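You operate a simulated robot arm through the tools that you are given. There is no shell and no other tool.

You are at the controls of a simulated robot arm. One attempt, no reset.

## Task
The hopper has bridged: start the belt, knock it free, run it empty.
Fine: stop the belt once it is empty, then shut the gate and lock it.

Only the result counts: the job must be done as asked and must still hold three seconds after the hand-in. Knocking over, shifting, dropping, spilling or breaking anything else fails it.

## Robot
A 6-joint arm with a two-finger parallel gripper, fixed in place. Base frame: the origin is on the floor under the middle of its stand, x ahead of it, y to its left, z up. Lengths are in m, angles in rad, forces in N, time in s.
With the tool pointing down near the work surface it reaches from about 0.1 to 0.7 m from the base axis. Its first joint turns from -1.152 to 1.152 rad. Payload 2.45 kg.
The tool frame sits at the grasp point between the pads (the TCP): z along the fingers, y along the line on which they close. The tips reach 0.024 m beyond it. The gripper opens to 0.068 m. The fingers are 0.017 m wide and 0.01 m thick; the gripper's body (0.04 by 0.07 m) begins 0.041 m behind the TCP.
Orientation is that of the tool frame in the base frame, as a unit quaternion [x, y, z, w]. With the fingers straight down and closing along the base's y, the tool's x points along the base's -x, its y along +y and its z along -z.

## Interface
- The arm moves only by the tool arm_command. Its argument "targets" is one flat list of numbers, 7 for each row, row after row: the shift along the tool's x, y, z in cm, then the turn, a rotation vector about the tool's x, y, z in rad, then the opening, from 0 (shut) to 1 (fully open). In form: [x, y, z, wx, wy, wz, jaw, x, y, z, wx, wy, wz, jaw, ...]. A call has 1 to 20 rows; each row shifts and turns the commanded pose from where the row before left it, along the tool's axes as they then stand. Each row takes 0.2 s and may step no farther than 0.05 m and 0.15 rad from the row before; otherwise, or with a gripper value out of range, the whole call is refused. Where a pose cannot be reached the arm comes as near as it can. A force on the tool above 70 N (or 10 N above the force at the start of the call, whichever is more), or a blocked arm, ends the call early, and 0.2 s more pass. Each finger travels about 0.108 m/s and halts on what it meets, pressing with about 29 N; the grip force reading is that of the motor and also rises with nothing between the fingers. The clock runs only during rows and for 0.2 s after the last one: add rows that do not move to give the fingers time. The reply holds the time, the measured pose of the TCP, the force on the tool along the base axes, the opening and the grip force, in the units named above and with some noise, with the torque about the TCP (base axes, N m) and any sound that the robot's microphone picked up, and new pictures: "show" is both (left out), scene, wrist or none.
- Cameras (640 x 400 px; columns grow to the right, rows downward): "scene" is fixed at [0.1485, 0.4068, 1.4859]; the picture's right is [-0.86, -0.51, 0.00], its down [-0.30, 0.50, -0.82] and it looks along [0.42, -0.70, -0.58] (base axes); focal length 374 px, centre (320, 200). "wrist" rides on the gripper at [0.084, 0.011, -0.075] in the tool frame; the picture's right is [-0.13, 0.99, 0.00], its down [-0.60, -0.08, -0.79] and it looks along [-0.79, -0.10, 0.61] (tool axes); focal length 251 px, centre (320, 200). There is no depth. A picture from a camera that has moved, and an enlarged one, comes with that camera's place and axes in the base frame and with its lens. The place of the scene camera against the robot may be out by one fixed shift of up to 0.025 m in any direction.
- enlarge(camera, box): a new picture of the part [left, top, right, bottom] of that camera's present view, enlarged. No time passes.
- close_job(): hands the job in; it is judged then, once.

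Nothing tells you positions but the pictures and the camera data. Unless the task says otherwise, let go and move clear before handing in.

The tools are called after "Request:" as name(argument=value, ...) on one line, values as JSON. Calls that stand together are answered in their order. arm_command: Moves the arm, as the interface text tells. Its arguments: {"type":"object","properties":{"targets":{"type":"array","items":{"type":"number"}},"show":{"type":"string","enum":["both","scene","wrist","none"]}},"required":["targets"]} The other tools are called the same way: enlarge (camera, box) takes an enlarged picture of a part of a camera's view; close_job () hands the job in.

At the start:

```text
time_s: 0.0
eef_pos: [0.4978, 0.0146, 1.1957]
orientation: [-0.001, 1.0, 0.0, 0.0]
ft_force: [1.2, -0.6, 0.7]
wrist_torque: [0.0, 0.03, -0.01]
opening: 0.0681
grasp_force: 0.0
```

scene: 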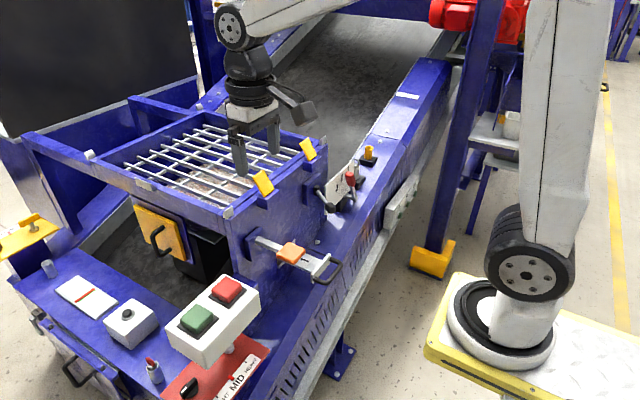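
wrist: 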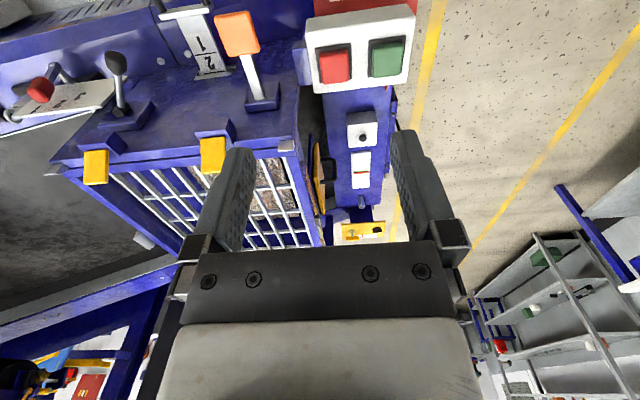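

I see a hopper with a grate on top, a green/red push-button box, an orange-handled slide lever and other levers on its near side. I'll look closer before moving.

Request:
enlarge(camera="scene", box=[220, 120, 420, 245])

Request:
enlarge(camera="scene", box=[140, 230, 340, 400])

Request:
enlarge(camera="scene", box=[0, 200, 200, 400])

Request:
enlarge(camera="scene", box=[60, 90, 340, 265])

Request:
enlarge(camera="wrist", box=[0, 0, 320, 200])

Request:
enlarge(camera="wrist", box=[240, 0, 440, 250])

```text
3.20 times, centred on (320, 182) of scene
camera zoom: at [0.1485, 0.4068, 1.4859], right [-0.86, -0.51, 0.0], down [-0.3, 0.5, -0.82], along [0.42, -0.7, -0.58], focal length 1197 px, centre (320, 256)
```

zoom: 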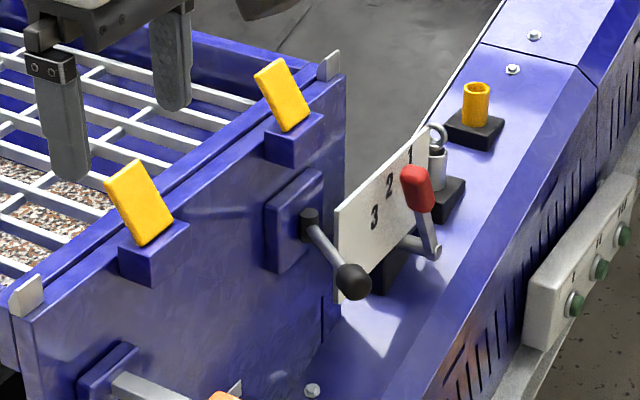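

```text
2.35 times, centred on (240, 315) of scene
camera zoom: at [0.1485, 0.4068, 1.4859], right [-0.86, -0.51, 0.0], down [-0.3, 0.5, -0.82], along [0.42, -0.7, -0.58], focal length 880 px, centre (508, -71)
```

zoom: 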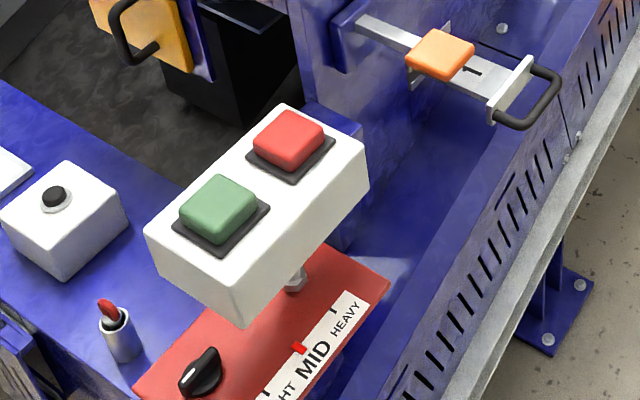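

```text
2.00 times, centred on (100, 300) of scene
camera zoom: at [0.1485, 0.4068, 1.4859], right [-0.86, -0.51, 0.0], down [-0.3, 0.5, -0.82], along [0.42, -0.7, -0.58], focal length 748 px, centre (760, 0)
```

zoom: 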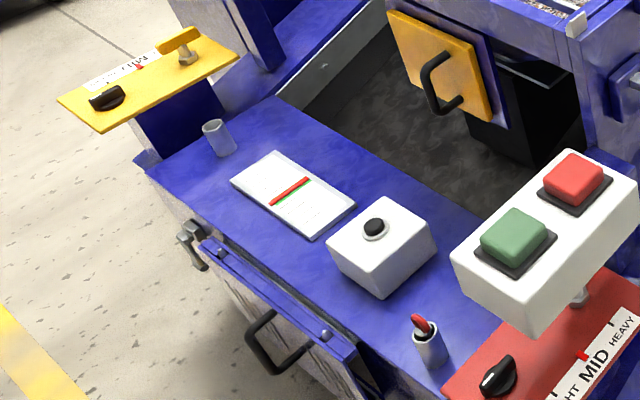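

```text
2.29 times, centred on (200, 178) of scene
camera zoom: at [0.1485, 0.4068, 1.4859], right [-0.86, -0.51, 0.0], down [-0.3, 0.5, -0.82], along [0.42, -0.7, -0.58], focal length 855 px, centre (594, 251)
```

zoom: 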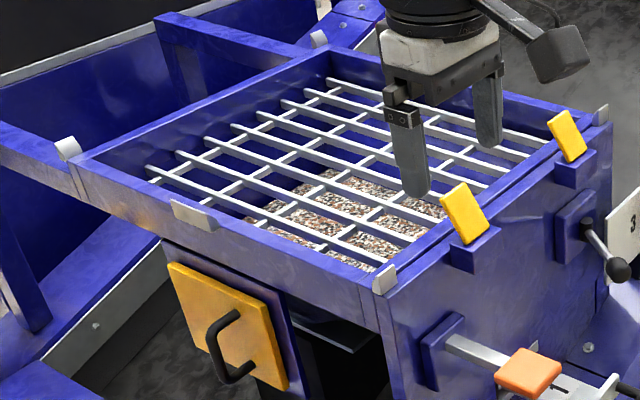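

```text
2.00 times, centred on (160, 100) of wrist
camera zoom: at [0.4139, 0.0266, 1.2697], right [0.13, 0.99, 0.0], down [0.6, -0.08, 0.79], along [0.79, -0.1, -0.61], focal length 503 px, centre (640, 400)
```

zoom: 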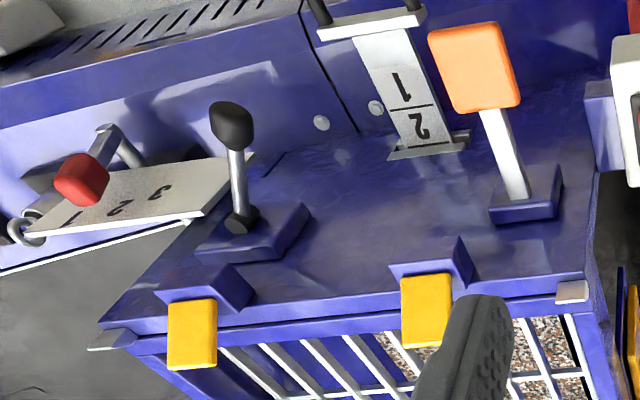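

```text
1.60 times, centred on (340, 125) of wrist
camera zoom: at [0.4139, 0.0266, 1.2697], right [0.13, 0.99, 0.0], down [0.6, -0.08, 0.79], along [0.79, -0.1, -0.61], focal length 402 px, centre (288, 320)
```

zoom: 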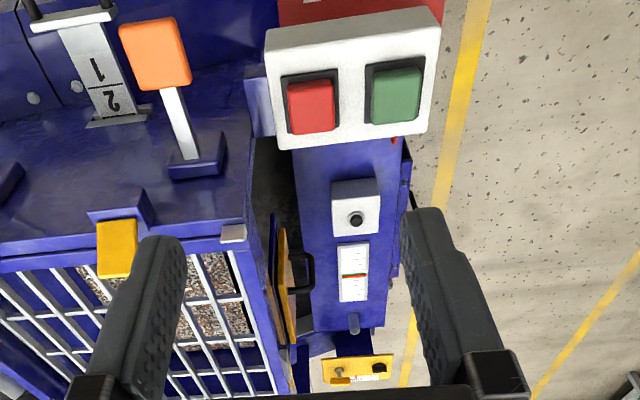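

The hopper's front face (toward the robot) is at about x≈0.70. The buttons are near (0.62, 0.03..0.12, 0.82), the orange paddle near (0.54, -0.11, 0.87), the black-ball lever near (0.57, -0.36, 0.82) and the red lever near (0.60, -0.53, 0.82). I'll back the arm off to look at these closely with the wrist camera.

Request:
arm_command(targets=[3.4, -2.6, 2.0, 0, 0, 0, 0, 3.4, -2.6, 2.0, 0, 0, 0, 0, 3.4, -2.6, 2.0, 0, 0, 0, 0, 3.4, -2.6, 2.0, 0, 0, 0, 0, 3.4, -2.6, 2.0, 0, 0, 0, 0])

```text
time_s: 1.2
eef_pos: [0.329, -0.1136, 1.0955]
orientation: [-0.001, 1.0, 0.0, -0.001]
ft_force: [0.5, -0.4, 0.8]
wrist_torque: [0.01, 0.01, 0.03]
opening: 0.0
grasp_force: 23.6
camera wrist: at [0.2448, -0.1032, 1.1707], right [0.13, 0.99, 0.0], down [0.6, -0.08, 0.79], along [0.79, -0.1, -0.61], focal length 251 px, centre (320, 200)
```

scene: 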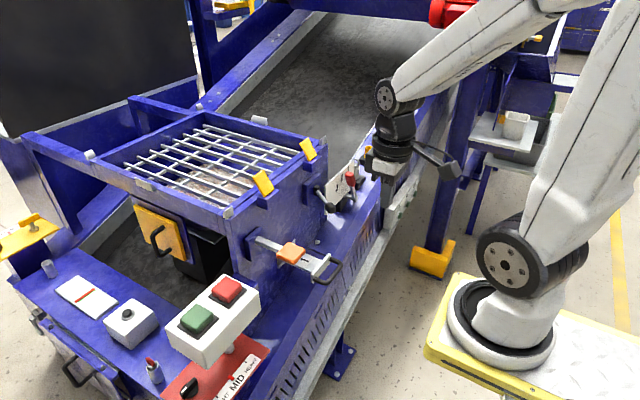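
wrist: 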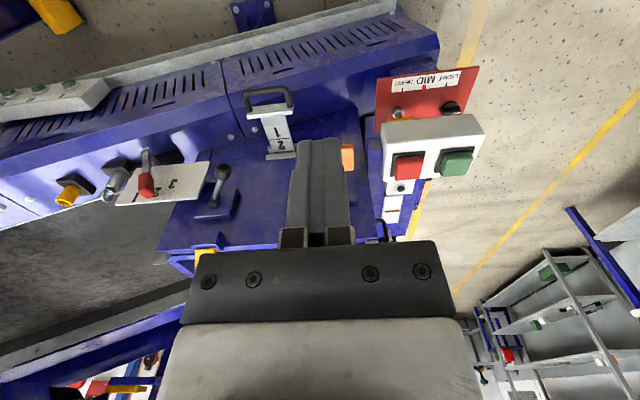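

The camera now sees the front face of the hopper. I'll enlarge the lever area, the slide plate and the dials.

Request:
enlarge(camera="wrist", box=[40, 110, 300, 270])

Request:
enlarge(camera="wrist", box=[220, 60, 400, 170])

Request:
enlarge(camera="wrist", box=[350, 50, 510, 250])

Request:
enlarge(camera="wrist", box=[0, 50, 200, 230])

```text
2.46 times, centred on (170, 190) of wrist
camera zoom: at [0.2448, -0.1032, 1.1707], right [0.13, 0.99, 0.0], down [0.6, -0.08, 0.79], along [0.79, -0.1, -0.61], focal length 619 px, centre (689, 225)
```

zoom: 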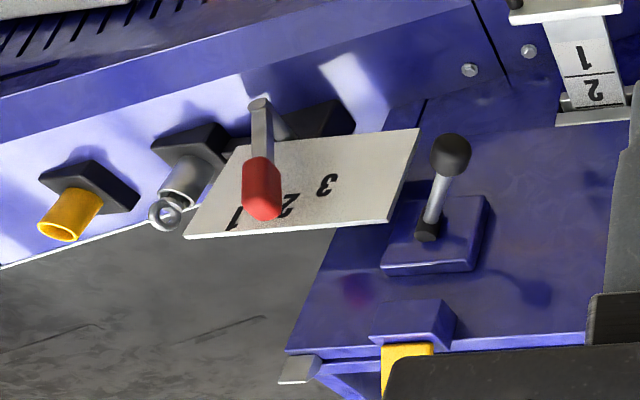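

```text
3.56 times, centred on (310, 115) of wrist
camera zoom: at [0.2448, -0.1032, 1.1707], right [0.13, 0.99, 0.0], down [0.6, -0.08, 0.79], along [0.79, -0.1, -0.61], focal length 894 px, centre (356, 502)
```

zoom: 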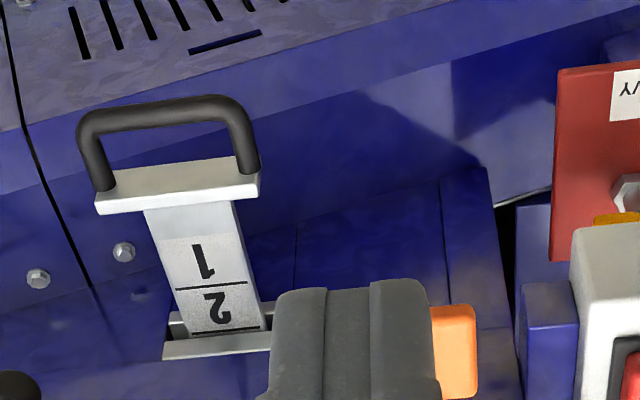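

```text
2.00 times, centred on (430, 150) of wrist
camera zoom: at [0.2448, -0.1032, 1.1707], right [0.13, 0.99, 0.0], down [0.6, -0.08, 0.79], along [0.79, -0.1, -0.61], focal length 503 px, centre (100, 300)
```

zoom: 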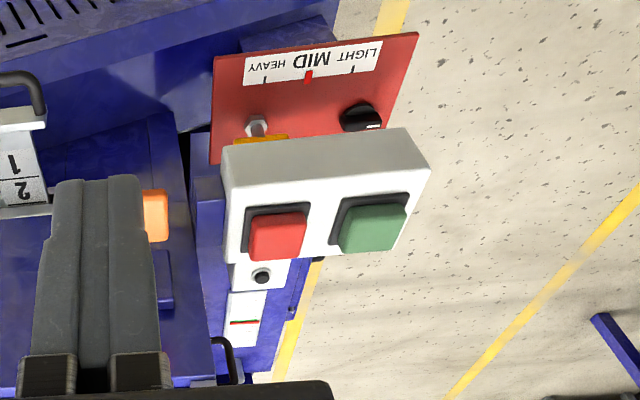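

```text
2.22 times, centred on (100, 140) of wrist
camera zoom: at [0.2448, -0.1032, 1.1707], right [0.13, 0.99, 0.0], down [0.6, -0.08, 0.79], along [0.79, -0.1, -0.61], focal length 559 px, centre (809, 333)
```

zoom: 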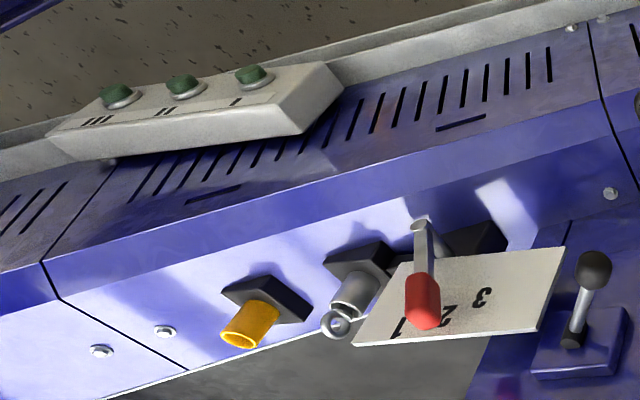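

I'll open the fingers to clear the view and bring the camera closer to the orange paddle and slide plate.

Request:
arm_command(targets=[-3, 2.0, 2.5, 0, 0, 0, 1, -3, 2.0, 2.5, 0, 0, 0, 1, -1, 2.0, 4, 0, 0, 0, 1, 0, 0, 0, 0, 0, 0, 1], show="wrist")

```text
time_s: 2.2
eef_pos: [0.3979, -0.0552, 1.0031]
orientation: [-0.001, 1.0, 0.0, 0.0]
ft_force: [-0.6, 0.5, -0.1]
wrist_torque: [-0.02, 0.0, 0.0]
opening: 0.068
grasp_force: 0.1
camera wrist: at [0.3127, -0.0438, 1.0781], right [0.13, 0.99, 0.0], down [0.6, -0.08, 0.79], along [0.79, -0.1, -0.61], focal length 251 px, centre (320, 200)
```

wrist: 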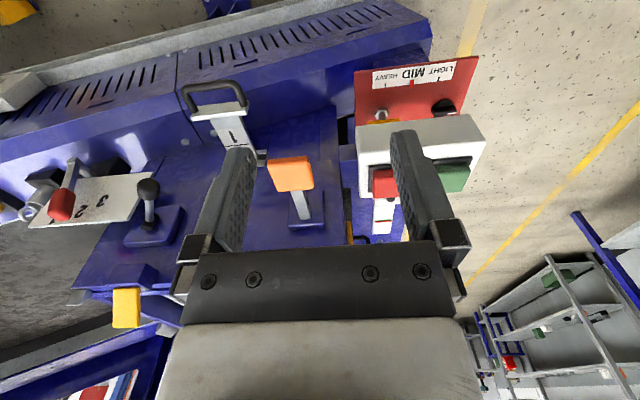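

Request:
enlarge(camera="wrist", box=[160, 60, 360, 260])

Request:
enlarge(camera="wrist", box=[0, 140, 220, 340])

Request:
enlarge(camera="wrist", box=[340, 50, 500, 250])

```text
2.00 times, centred on (260, 160) of wrist
camera zoom: at [0.3127, -0.0438, 1.0781], right [0.13, 0.99, 0.0], down [0.6, -0.08, 0.79], along [0.79, -0.1, -0.61], focal length 503 px, centre (440, 280)
```

zoom: 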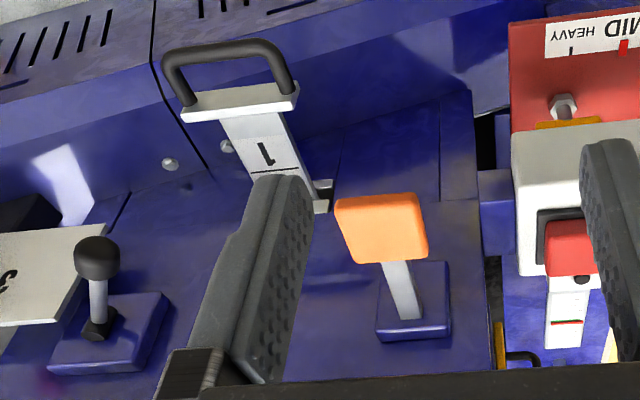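

```text
2.00 times, centred on (110, 240) of wrist
camera zoom: at [0.3127, -0.0438, 1.0781], right [0.13, 0.99, 0.0], down [0.6, -0.08, 0.79], along [0.79, -0.1, -0.61], focal length 503 px, centre (740, 120)
```

zoom: 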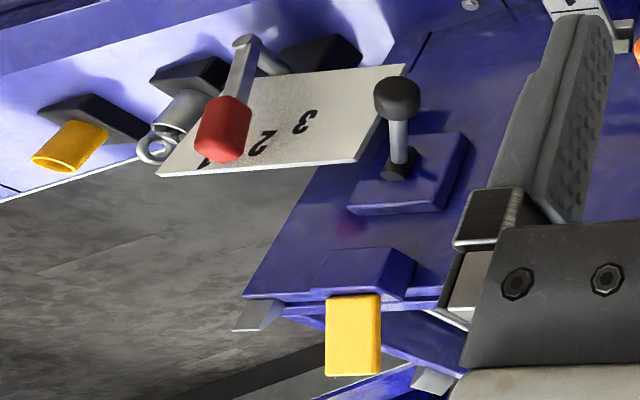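

```text
2.00 times, centred on (420, 150) of wrist
camera zoom: at [0.3127, -0.0438, 1.0781], right [0.13, 0.99, 0.0], down [0.6, -0.08, 0.79], along [0.79, -0.1, -0.61], focal length 503 px, centre (120, 300)
```

zoom: 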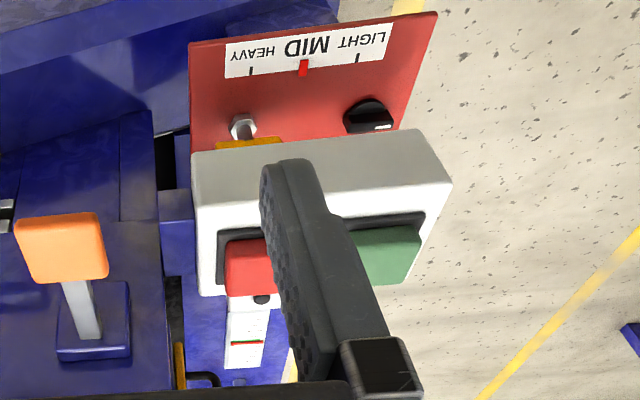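

The orange paddle sits on a bar sticking out of the hopper face at about (0.54, -0.11, 0.86). A slide plate marked 1|2 with a loop handle comes out at about (0.50–0.65, -0.24, 0.70). I'll get a closer look at the slide slot and the ball lever.

Request:
arm_command(targets=[-1, -4.5, 1.5, 0, 0, 0, 1, -1, -4.5, 1.5, 0, 0, 0, 1, 0, -4.5, 1.5, 0, 0, 0, 1, 0, -4.5, 1.5, 0, 0, 0, 1], show="wrist")

```text
time_s: 3.2
eef_pos: [0.416, -0.2358, 0.9436]
orientation: [-0.001, 1.0, 0.0, 0.0]
ft_force: [0.0, -0.7, 0.3]
wrist_torque: [0.0, 0.01, -0.02]
opening: 0.0682
grasp_force: 0.1
camera wrist: at [0.3312, -0.2239, 1.0197], right [0.13, 0.99, 0.0], down [0.6, -0.08, 0.79], along [0.79, -0.1, -0.61], focal length 251 px, centre (320, 200)
```

wrist: 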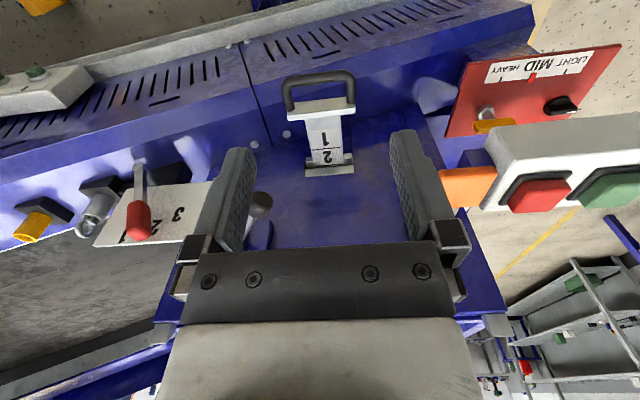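

Request:
enlarge(camera="wrist", box=[250, 60, 400, 200])

Request:
enlarge(camera="wrist", box=[0, 140, 200, 270])

Request:
enlarge(camera="wrist", box=[430, 30, 640, 240])

```text
2.86 times, centred on (325, 130) of wrist
camera zoom: at [0.3312, -0.2239, 1.0197], right [0.13, 0.99, 0.0], down [0.6, -0.08, 0.79], along [0.79, -0.1, -0.61], focal length 718 px, centre (306, 400)
```

zoom: 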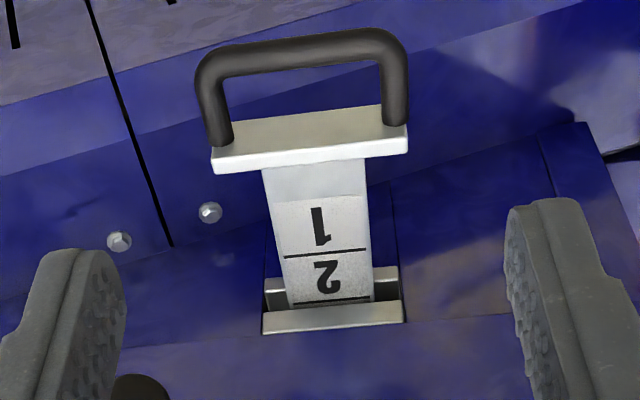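

```text
3.08 times, centred on (100, 205) of wrist
camera zoom: at [0.3312, -0.2239, 1.0197], right [0.13, 0.99, 0.0], down [0.6, -0.08, 0.79], along [0.79, -0.1, -0.61], focal length 774 px, centre (997, 185)
```

zoom: 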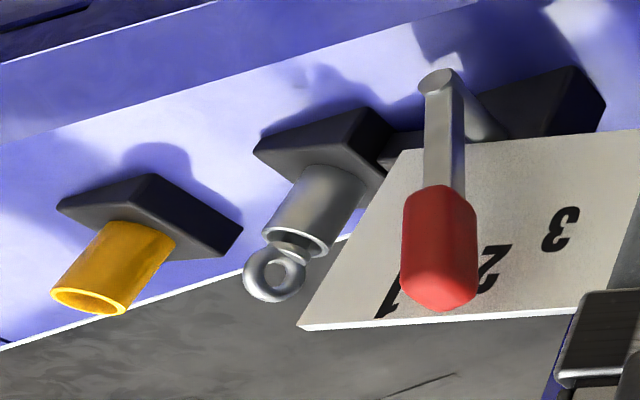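

```text
1.90 times, centred on (535, 135) of wrist
camera zoom: at [0.3312, -0.2239, 1.0197], right [0.13, 0.99, 0.0], down [0.6, -0.08, 0.79], along [0.79, -0.1, -0.61], focal length 479 px, centre (-90, 324)
```

zoom: 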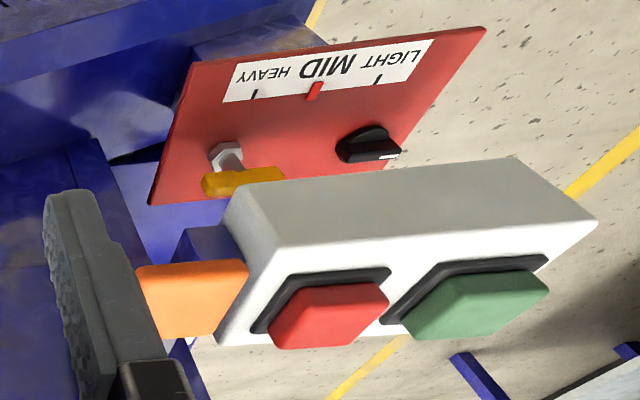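

The red lever and pin look to be out on the belt frame at radius ≈0.8–0.9. I'll now check the other end of the hopper: the yellow door, gauge, black button and yellow panel.

Request:
arm_command(targets=[0, 4.6, -1.5, 0, 0, 0, 1, 0, 4.6, -1.5, 0, 0, 0, 1, 0, 4.6, -1.5, 0, 0, 0, 1, 0, 4.6, -1.5, 0, 0, 0, 1, 0, 4.6, -1.5, 0, 0, 0, 1, 0, 4.6, -1.5, 0, 0, 0, 1, 0, 4.6, -1.5, 0, 0, 0, 1, 0, 4.6, -1.5, 0, 0, 0, 1, 0, 4.6, -1.5, 0, 0, 0, 1, 0, 4.6, -1.5, 0, 0, 0, 1, 0, 0, 0, 0, 0, 0.15, 1, 0, 0, 0, 0, 0, 0.15, 1, 0, 0, 0, 0, 0, 0.15, 1, 0, 0, 0, 0, 0, 0.15, 1, 0, 0, 0, 0, 0, 0.15, 1])

```text
time_s: 6.4
eef_pos: [0.418, 0.2247, 1.0955]
orientation: [0.367, 0.93, -0.001, 0.0]
ft_force: [-0.4, -0.1, -0.4]
wrist_torque: [-0.02, 0.0, -0.02]
opening: 0.0681
grasp_force: 0.0
camera wrist: at [0.3637, 0.291, 1.1697], right [0.77, 0.64, 0.0], down [0.39, -0.47, 0.79], along [0.5, -0.61, -0.61], focal length 251 px, centre (320, 200)
```

scene: 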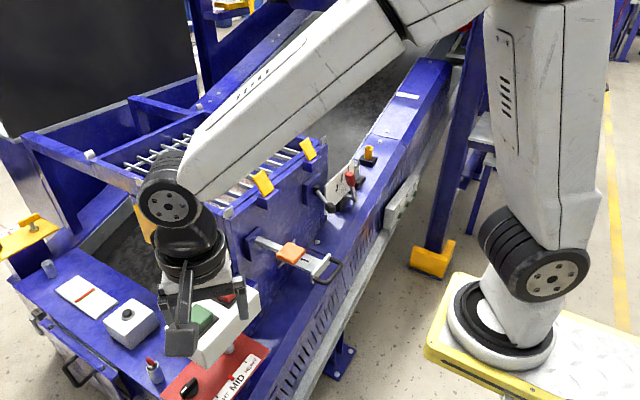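
wrist: 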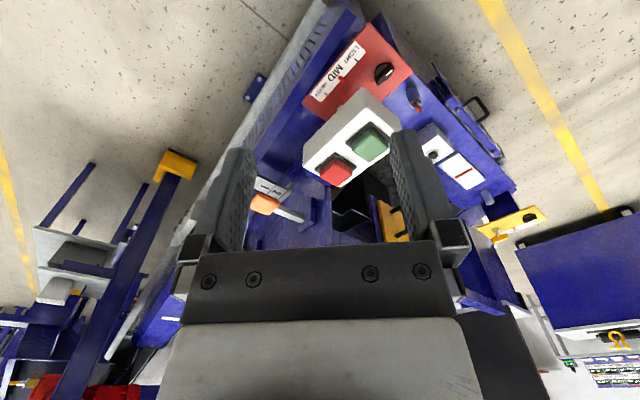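

Request:
enlarge(camera="wrist", box=[370, 60, 570, 260])

Request:
enlarge(camera="wrist", box=[240, 90, 430, 250])

Request:
enlarge(camera="scene", box=[200, 200, 380, 310])

Request:
enlarge(camera="scene", box=[0, 260, 120, 400])

```text
2.00 times, centred on (470, 160) of wrist
camera zoom: at [0.3637, 0.291, 1.1697], right [0.77, 0.64, 0.0], down [0.39, -0.47, 0.79], along [0.5, -0.61, -0.61], focal length 503 px, centre (20, 280)
```

zoom: 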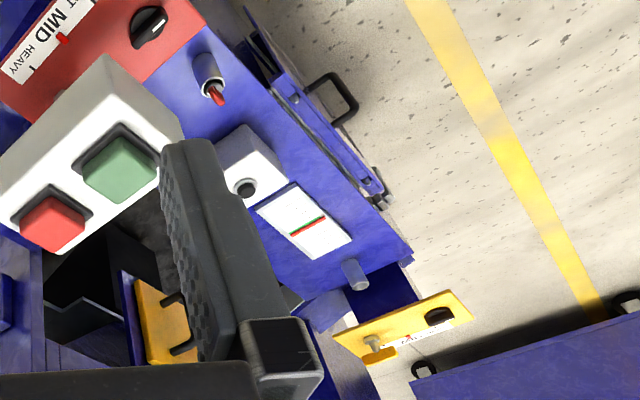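

```text
2.50 times, centred on (335, 170) of wrist
camera zoom: at [0.3637, 0.291, 1.1697], right [0.77, 0.64, 0.0], down [0.39, -0.47, 0.79], along [0.5, -0.61, -0.61], focal length 629 px, centre (282, 275)
```

zoom: 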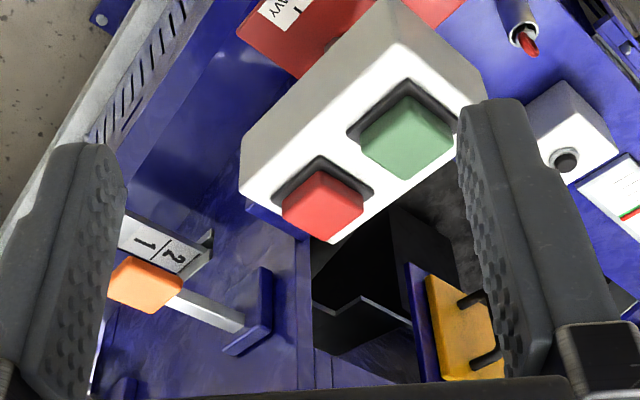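

```text
3.56 times, centred on (290, 255) of scene
camera zoom: at [0.1485, 0.4068, 1.4859], right [-0.86, -0.51, 0.0], down [-0.3, 0.5, -0.82], along [0.42, -0.7, -0.58], focal length 1330 px, centre (427, 4)
```

zoom: 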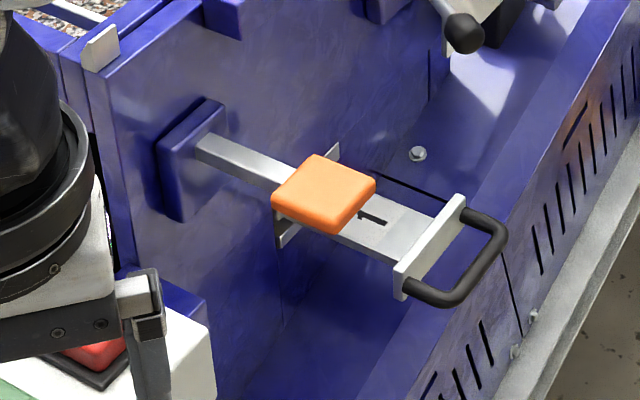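

```text
2.86 times, centred on (60, 330) of scene
camera zoom: at [0.1485, 0.4068, 1.4859], right [-0.86, -0.51, 0.0], down [-0.3, 0.5, -0.82], along [0.42, -0.7, -0.58], focal length 1069 px, centre (1063, -171)
```

zoom: 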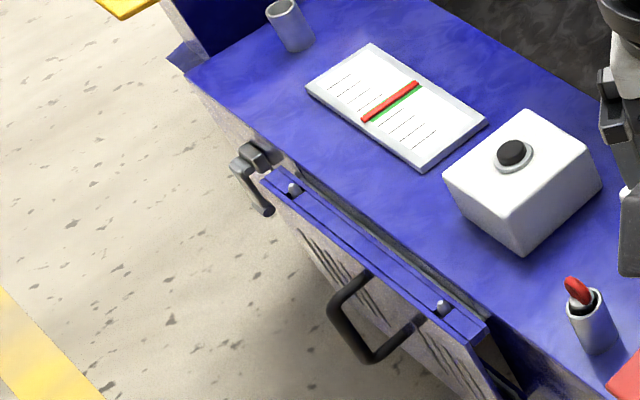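

I can see the layout: the pad on the bar is the knocker, and the slide plate with the loop is the gate. I'll look at the ball lever up close from this yawed angle before touching anything.

Request:
arm_command(targets=[-3.34, -3.2, 1.25, 0, 0, 0, 1, -3.34, -3.2, 1.25, 0, 0, 0, 1, -3.34, -3.2, 1.25, 0, 0, 0, 1, -3.34, -3.2, 1.25, 0, 0, 0, 1, -3.34, -3.2, 1.25, 0, 0, 0, 1, -3.34, -3.2, 1.25, 0, 0, 0, 1, -3.34, -3.2, 1.25, 0, 0, 0, 1, -3.34, -3.2, 1.25, 0, 0, 0, 1], show="wrist")

Request:
enlarge(camera="wrist", box=[220, 100, 420, 250])

```text
time_s: 8.2
eef_pos: [0.4409, -0.1464, 0.9924]
orientation: [0.365, 0.931, 0.0, 0.0]
ft_force: [0.5, 1.0, 0.6]
wrist_torque: [0.01, 0.01, 0.0]
opening: 0.0679
grasp_force: 0.0
camera wrist: at [0.3852, -0.0807, 1.0684], right [0.77, 0.64, 0.0], down [0.39, -0.47, 0.79], along [0.51, -0.61, -0.61], focal length 251 px, centre (320, 200)
```

wrist: 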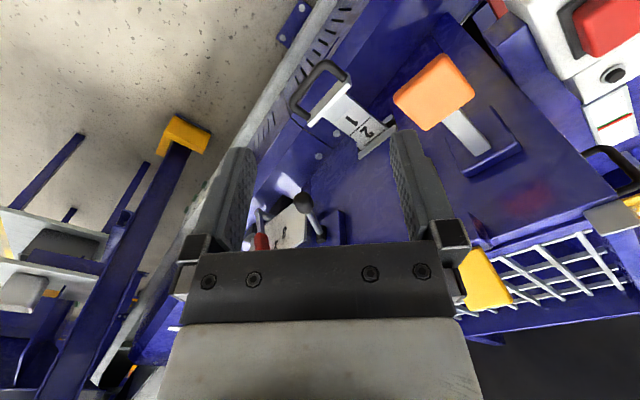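

```text
2.67 times, centred on (320, 175) of wrist
camera zoom: at [0.3852, -0.0807, 1.0684], right [0.77, 0.64, 0.0], down [0.39, -0.47, 0.79], along [0.51, -0.61, -0.61], focal length 670 px, centre (320, 267)
```

zoom: 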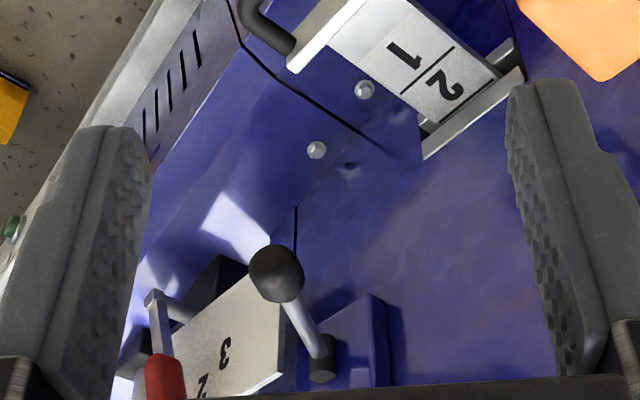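

The zoom is a fresh rendering, so I'll enlarge tightly on the ball lever, the knocker block and the slot.

Request:
enlarge(camera="wrist", box=[285, 180, 355, 245])

Request:
enlarge(camera="wrist", box=[380, 45, 530, 180])

Request:
enlarge(camera="wrist", box=[280, 50, 410, 170])

Request:
enlarge(camera="scene", box=[300, 150, 390, 220])

```text
6.15 times, centred on (320, 212) of wrist
camera zoom: at [0.3852, -0.0807, 1.0684], right [0.77, 0.64, 0.0], down [0.39, -0.47, 0.79], along [0.51, -0.61, -0.61], focal length 1547 px, centre (320, 123)
```

zoom: 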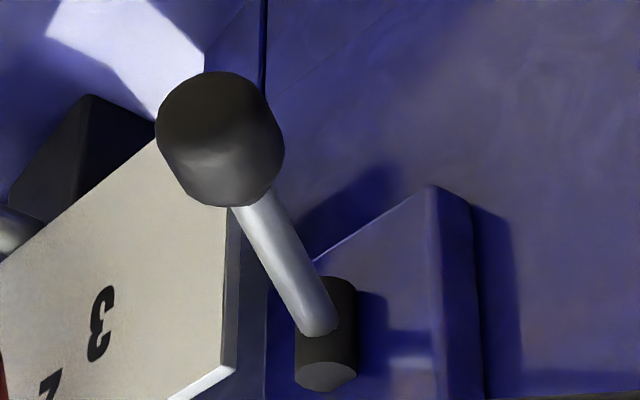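

```text
2.96 times, centred on (455, 112) of wrist
camera zoom: at [0.3852, -0.0807, 1.0684], right [0.77, 0.64, 0.0], down [0.39, -0.47, 0.79], along [0.51, -0.61, -0.61], focal length 745 px, centre (-80, 459)
```

zoom: 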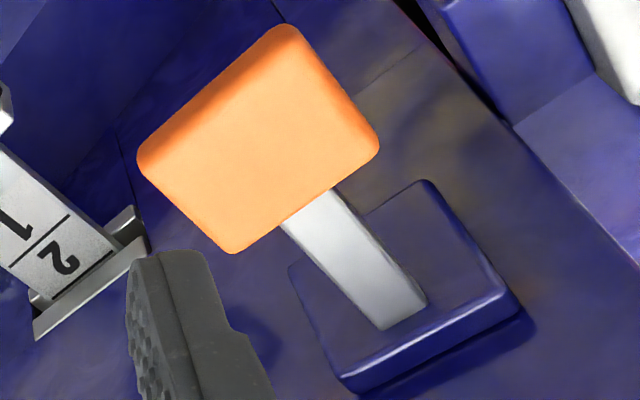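

```text
3.33 times, centred on (345, 110) of wrist
camera zoom: at [0.3852, -0.0807, 1.0684], right [0.77, 0.64, 0.0], down [0.39, -0.47, 0.79], along [0.51, -0.61, -0.61], focal length 838 px, centre (237, 500)
```

zoom: 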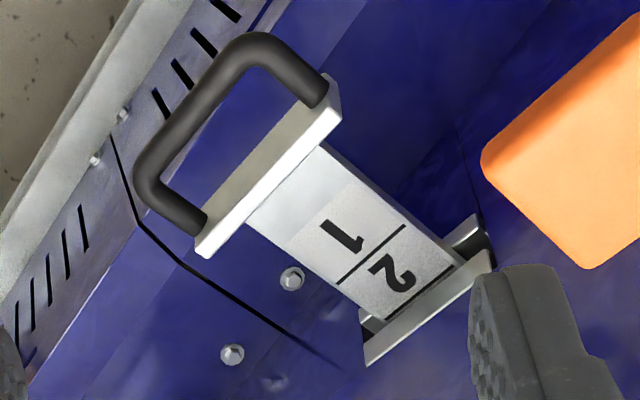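

```text
5.71 times, centred on (345, 185) of scene
camera zoom: at [0.1485, 0.4068, 1.4859], right [-0.86, -0.51, 0.0], down [-0.3, 0.5, -0.82], along [0.42, -0.7, -0.58], focal length 2138 px, centre (177, 286)
```

zoom: 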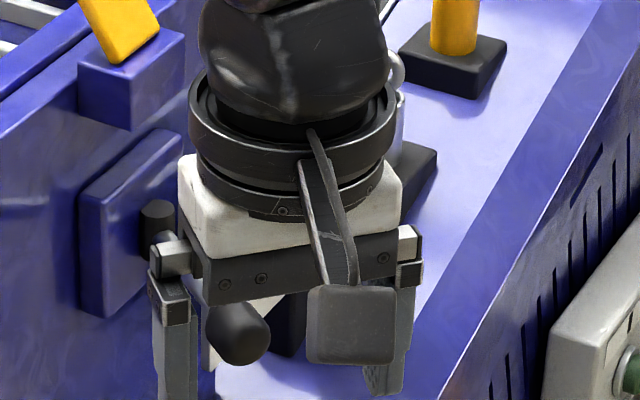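

The ball lever pivots on a vertical hub, the orange pad sits on a bar, and the gate slide is pulled out to line "2". I'll start with the green button at about (0.619, 0.118, 0.817): un-yaw, close the fingers and hover above it.

Request:
arm_command(targets=[0, 0, 0, 0, 0, -0.15, 0, 0, 0, 0, 0, 0, -0.15, 0, 0, 0, 0, 0, 0, -0.15, 0, 0, 0, 0, 0, 0, -0.15, 0, 0, 0, 0, 0, 0, -0.15, 0, -2.55, 3.77, 0.3, 0, 0, 0, 0, -2.55, 3.77, 0.3, 0, 0, 0, 0, -2.55, 3.77, 0.3, 0, 0, 0, 0, -2.55, 3.77, 0.3, 0, 0, 0, 0, -2.55, 3.77, 0.3, 0, 0, 0, 0, -2.55, 3.77, 0.3, 0, 0, 0, 0, -2.55, 3.77, 0.3, 0, 0, 0, 0, 0, 0, 3.5, 0, 0, 0, 0, 0, 0, 3.5, 0, 0, 0, 0])

```text
time_s: 11.2
eef_pos: [0.6187, 0.1209, 0.9035]
orientation: [0.0, 1.0, -0.001, 0.001]
ft_force: [0.7, -0.6, -1.2]
wrist_torque: [0.0, -0.01, -0.02]
opening: 0.0
grasp_force: 23.3
camera wrist: at [0.5342, 0.1331, 0.978], right [0.13, 0.99, 0.0], down [0.6, -0.08, 0.79], along [0.79, -0.1, -0.61], focal length 251 px, centre (320, 200)
```

scene: 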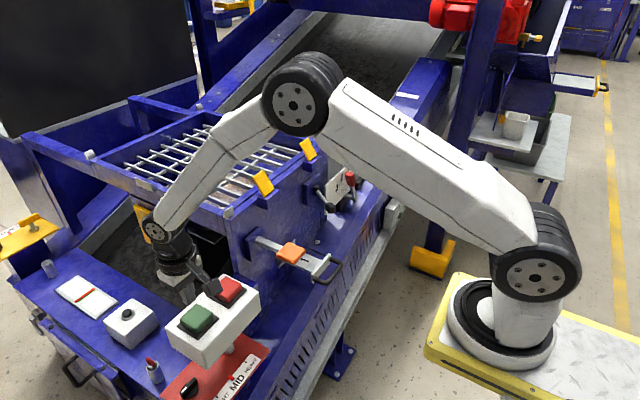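
wrist: 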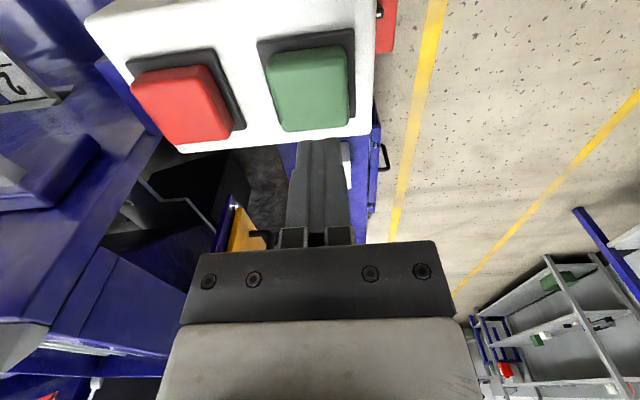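

The fingertip is right above the green button; the geometry agrees in both cameras. Pressing down in small steps.

Request:
arm_command(targets=[0, -0.4, 4.0, 0, 0, 0, 0, 0, 0, 1.0, 0, 0, 0, 0, 0, 0, 0.5, 0, 0, 0, 0, 0, 0, 0.5, 0, 0, 0, 0, 0, 0, 0.4, 0, 0, 0, 0])

```text
time_s: 12.4
eef_pos: [0.6182, 0.1163, 0.8392]
orientation: [0.0, 1.0, 0.001, 0.0]
ft_force: [-1.0, -0.2, 3.4]
wrist_torque: [0.04, 0.02, 0.02]
opening: 0.0003
grasp_force: 23.3
heard: click
camera wrist: at [0.5333, 0.1269, 0.9146], right [0.13, 0.99, 0.0], down [0.6, -0.08, 0.79], along [0.79, -0.1, -0.61], focal length 251 px, centre (320, 200)
```

scene: 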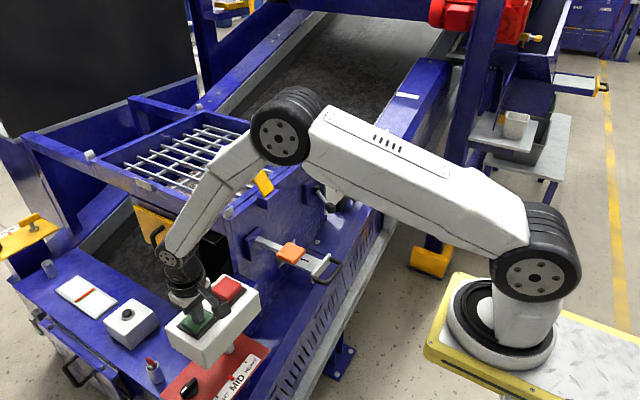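
wrist: 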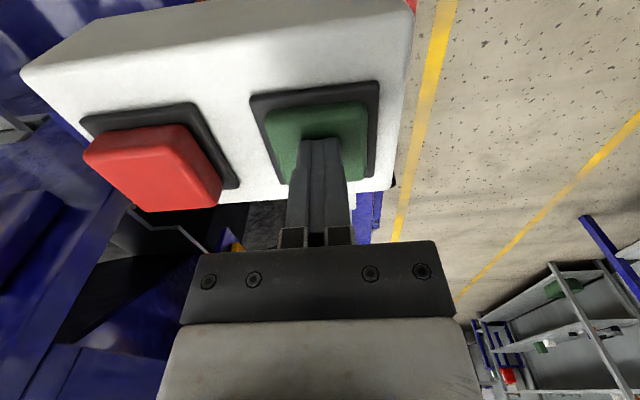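

A click was heard and the button is depressed. I'll lift off and check whether the belt is running.

Request:
arm_command(targets=[0, 0, -2, 0, 0, 0, 0, 0, 0, -4, 0, 0, 0, 0, 0, 0, -4, 0, 0, 0, 0, 0, 0, -4, 0, 0, 0, 0])

Request:
enlarge(camera="scene", box=[60, 90, 340, 265])

Request:
enlarge(camera="scene", box=[140, 250, 300, 400])

```text
time_s: 13.4
eef_pos: [0.6168, 0.116, 0.9808]
orientation: [0.0, 1.0, 0.0, 0.0]
ft_force: [0.2, -0.1, 0.0]
wrist_torque: [0.0, 0.01, -0.02]
opening: 0.0002
grasp_force: 23.4
camera wrist: at [0.5324, 0.127, 1.0562], right [0.13, 0.99, 0.0], down [0.6, -0.08, 0.79], along [0.79, -0.1, -0.61], focal length 251 px, centre (320, 200)
```

scene: 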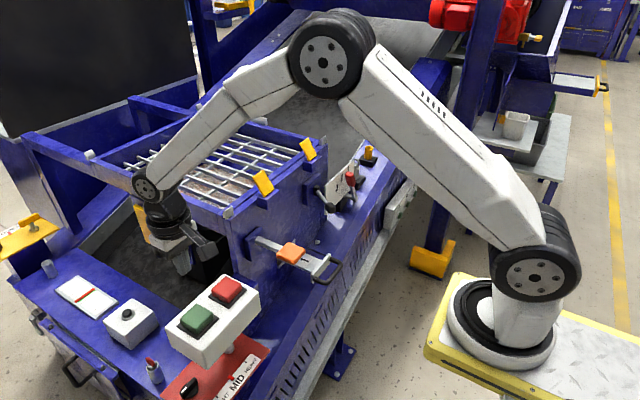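
wrist: 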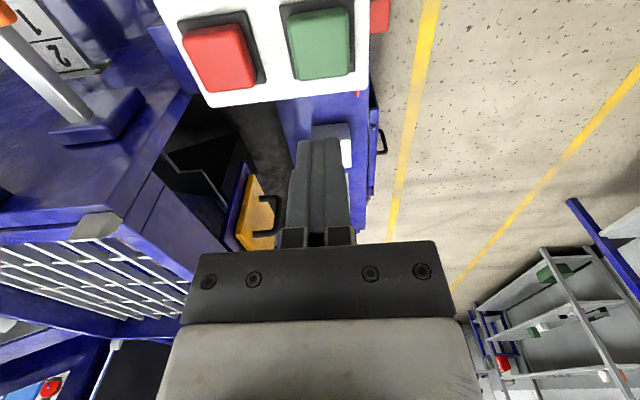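

```text
2.29 times, centred on (200, 178) of scene
camera zoom: at [0.1485, 0.4068, 1.4859], right [-0.86, -0.51, 0.0], down [-0.3, 0.5, -0.82], along [0.42, -0.7, -0.58], focal length 855 px, centre (594, 251)
```

zoom: 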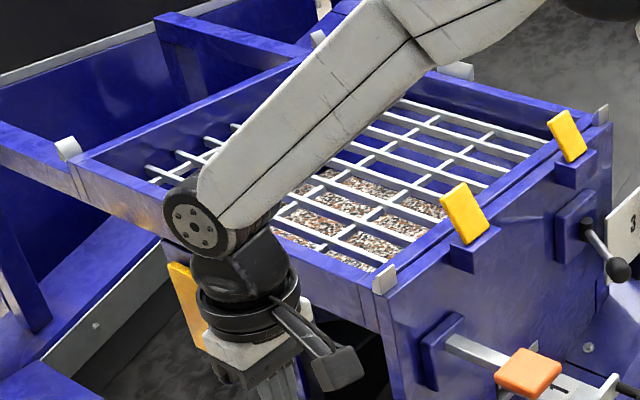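

```text
2.67 times, centred on (220, 325) of scene
camera zoom: at [0.1485, 0.4068, 1.4859], right [-0.86, -0.51, 0.0], down [-0.3, 0.5, -0.82], along [0.42, -0.7, -0.58], focal length 998 px, centre (587, -133)
```

zoom: 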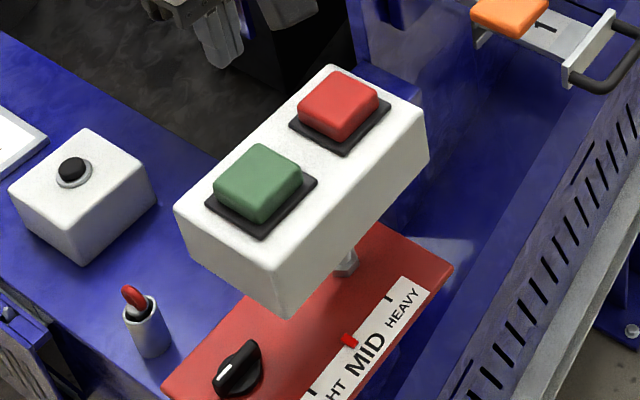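

I need to know whether the belt is moving, so I'll compare its texture before and after a short wait.

Request:
enlarge(camera="scene", box=[60, 190, 200, 280])

Request:
arm_command(targets=[0, 0, 0, 0, 0, 0, 0, 0, 0, 0, 0, 0, 0, 0], show="none")

Request:
enlarge(camera="scene", box=[60, 190, 200, 280])

```text
4.44 times, centred on (130, 235) of scene
camera zoom: at [0.1485, 0.4068, 1.4859], right [-0.86, -0.51, 0.0], down [-0.3, 0.5, -0.82], along [0.42, -0.7, -0.58], focal length 1663 px, centre (1164, 44)
```

zoom: 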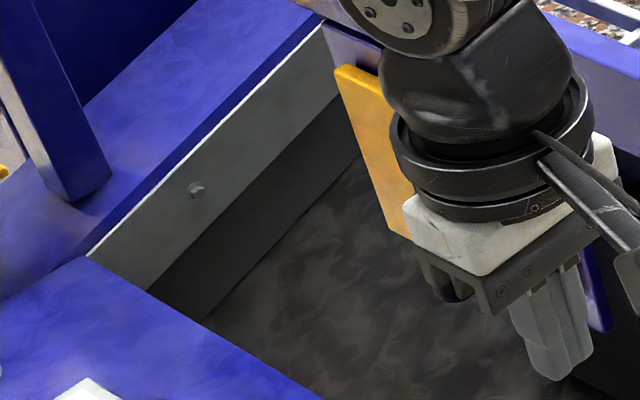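

```text
time_s: 14.0
eef_pos: [0.6173, 0.1158, 0.9805]
orientation: [-0.001, 1.0, 0.0, 0.0]
ft_force: [-0.1, 0.1, -0.3]
wrist_torque: [-0.02, 0.0, 0.03]
opening: 0.0
grasp_force: 23.8
```

```text
4.44 times, centred on (130, 235) of scene
camera zoom: at [0.1485, 0.4068, 1.4859], right [-0.86, -0.51, 0.0], down [-0.3, 0.5, -0.82], along [0.42, -0.7, -0.58], focal length 1663 px, centre (1164, 44)
```

zoom: 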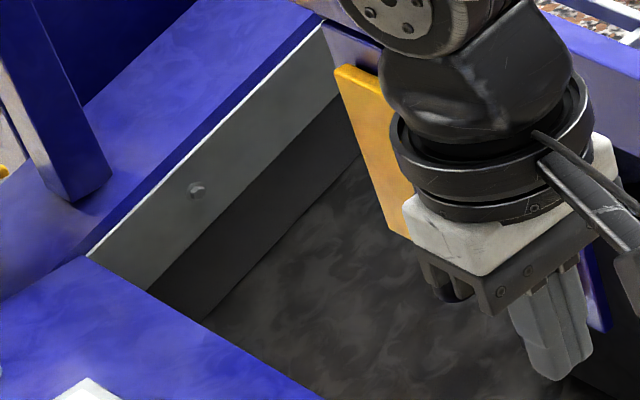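

Request:
enlarge(camera="scene", box=[280, 0, 540, 150])

Request:
arm_command(targets=[0, 0, 0, 0, 0, 0, 0], show="none")

Request:
enlarge(camera="scene", box=[280, 0, 540, 150])

```text
2.46 times, centred on (410, 75) of scene
camera zoom: at [0.1485, 0.4068, 1.4859], right [-0.86, -0.51, 0.0], down [-0.3, 0.5, -0.82], along [0.42, -0.7, -0.58], focal length 921 px, centre (98, 508)
```

zoom: 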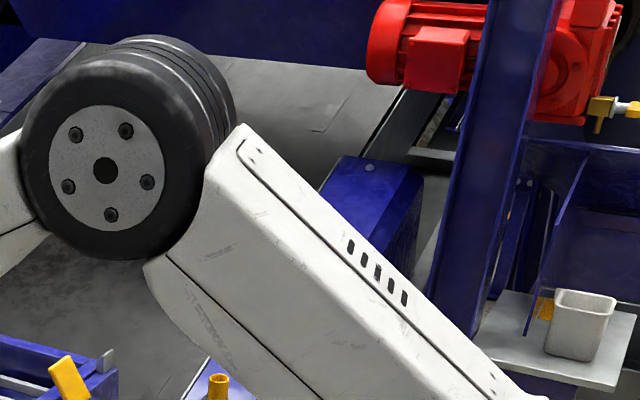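

```text
time_s: 14.4
eef_pos: [0.617, 0.1164, 0.9806]
orientation: [0.0, 1.0, 0.001, -0.001]
ft_force: [0.5, 0.8, 0.7]
wrist_torque: [-0.01, 0.01, 0.02]
opening: 0.0
grasp_force: 24.0
```

```text
2.46 times, centred on (410, 75) of scene
camera zoom: at [0.1485, 0.4068, 1.4859], right [-0.86, -0.51, 0.0], down [-0.3, 0.5, -0.82], along [0.42, -0.7, -0.58], focal length 921 px, centre (98, 508)
```

zoom: 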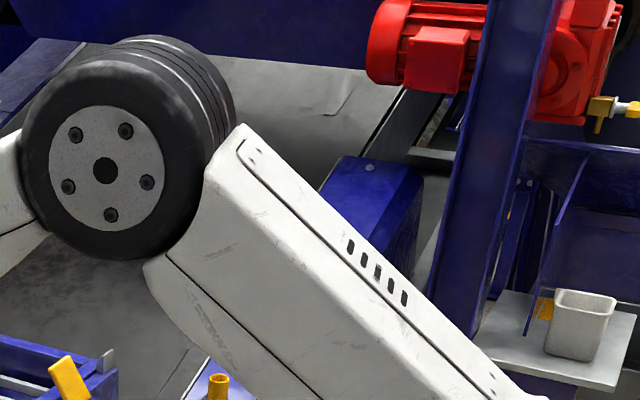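

The belt mark moved up between frames, so the belt is running. Next I'll hover above the orange pad, top centre about (0.535, -0.108, 0.862).

Request:
arm_command(targets=[1.45, -3.73, 0.3, 0, 0, 0, 0, 1.45, -3.73, 0.3, 0, 0, 0, 0, 1.45, -3.73, 0.3, 0, 0, 0, 0, 1.45, -3.73, 0.3, 0, 0, 0, 0, 1.45, -3.73, 0.3, 0, 0, 0, 0, 1.45, -3.73, 0.3, 0, 0, 0, 0, 0, 0, 3, 0, 0, 0, 0])

```text
time_s: 16.0
eef_pos: [0.532, -0.1081, 0.9317]
orientation: [0.0, 1.0, -0.001, 0.0]
ft_force: [-0.3, -0.7, -0.3]
wrist_torque: [-0.01, -0.04, -0.01]
opening: 0.0
grasp_force: 24.0
camera wrist: at [0.4462, -0.097, 1.0072], right [0.13, 0.99, 0.0], down [0.6, -0.08, 0.79], along [0.79, -0.1, -0.61], focal length 251 px, centre (320, 200)
```

scene: 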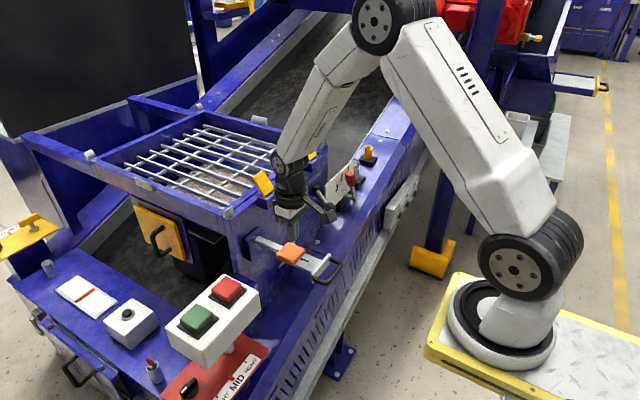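
wrist: 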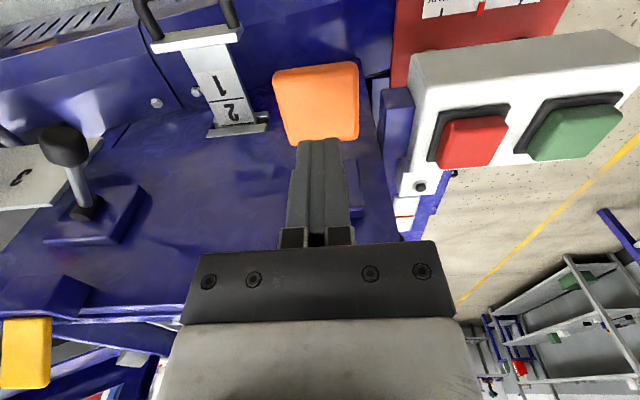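

Now a gentle descent onto the pad to feel how it gives.

Request:
arm_command(targets=[0, 0, 3.5, 0, 0, 0, 0, 0, 0, 0.5, 0, 0, 0, 0, 0, 0, 0.5, 0, 0, 0, 0, 0, 0, 0.5, 0, 0, 0, 0])

```text
time_s: 17.0
eef_pos: [0.5319, -0.1079, 0.8808]
orientation: [0.0, 1.0, 0.0, 0.001]
ft_force: [0.2, 0.8, 0.7]
wrist_torque: [0.0, -0.01, -0.02]
opening: 0.0
grasp_force: 23.8
camera wrist: at [0.4464, -0.0968, 0.9559], right [0.13, 0.99, 0.0], down [0.6, -0.08, 0.79], along [0.79, -0.1, -0.61], focal length 251 px, centre (320, 200)
```

scene: 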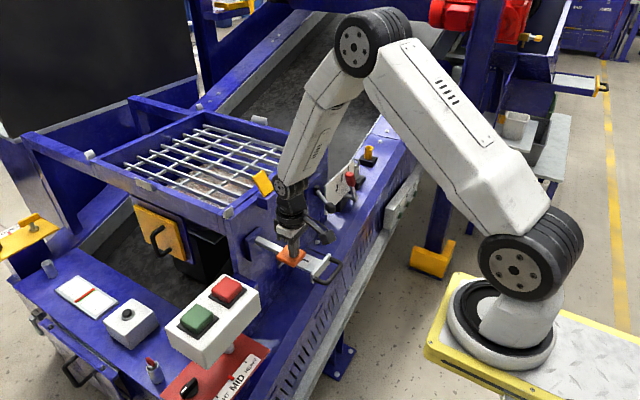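
wrist: 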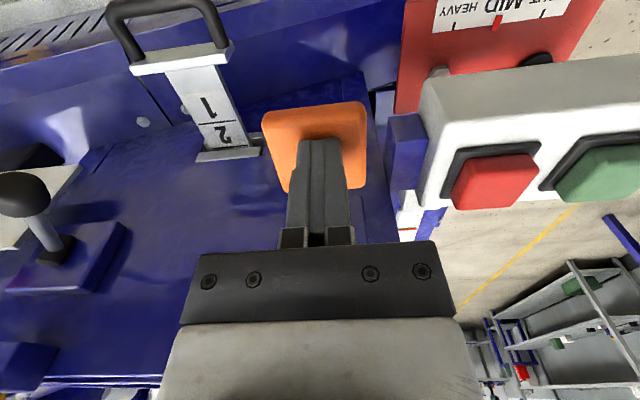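

Request:
arm_command(targets=[0, 0, 0.4, 0, 0, 0, 0, 0, 0, 0.4, 0, 0, 0, 0], show="wrist")

```text
time_s: 17.6
eef_pos: [0.5305, -0.1088, 0.8731]
orientation: [0.0, 1.0, -0.001, 0.001]
ft_force: [0.2, 0.5, 0.1]
wrist_torque: [0.02, -0.04, 0.02]
opening: 0.0
grasp_force: 23.9
camera wrist: at [0.4464, -0.0966, 0.9487], right [0.13, 0.99, 0.0], down [0.6, -0.08, 0.79], along [0.79, -0.1, -0.61], focal length 251 px, centre (320, 200)
```

wrist: 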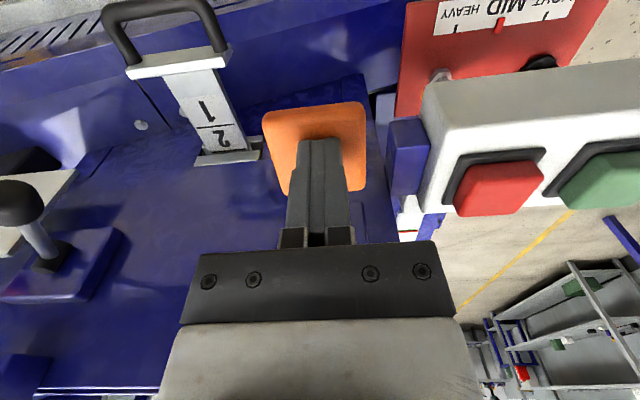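

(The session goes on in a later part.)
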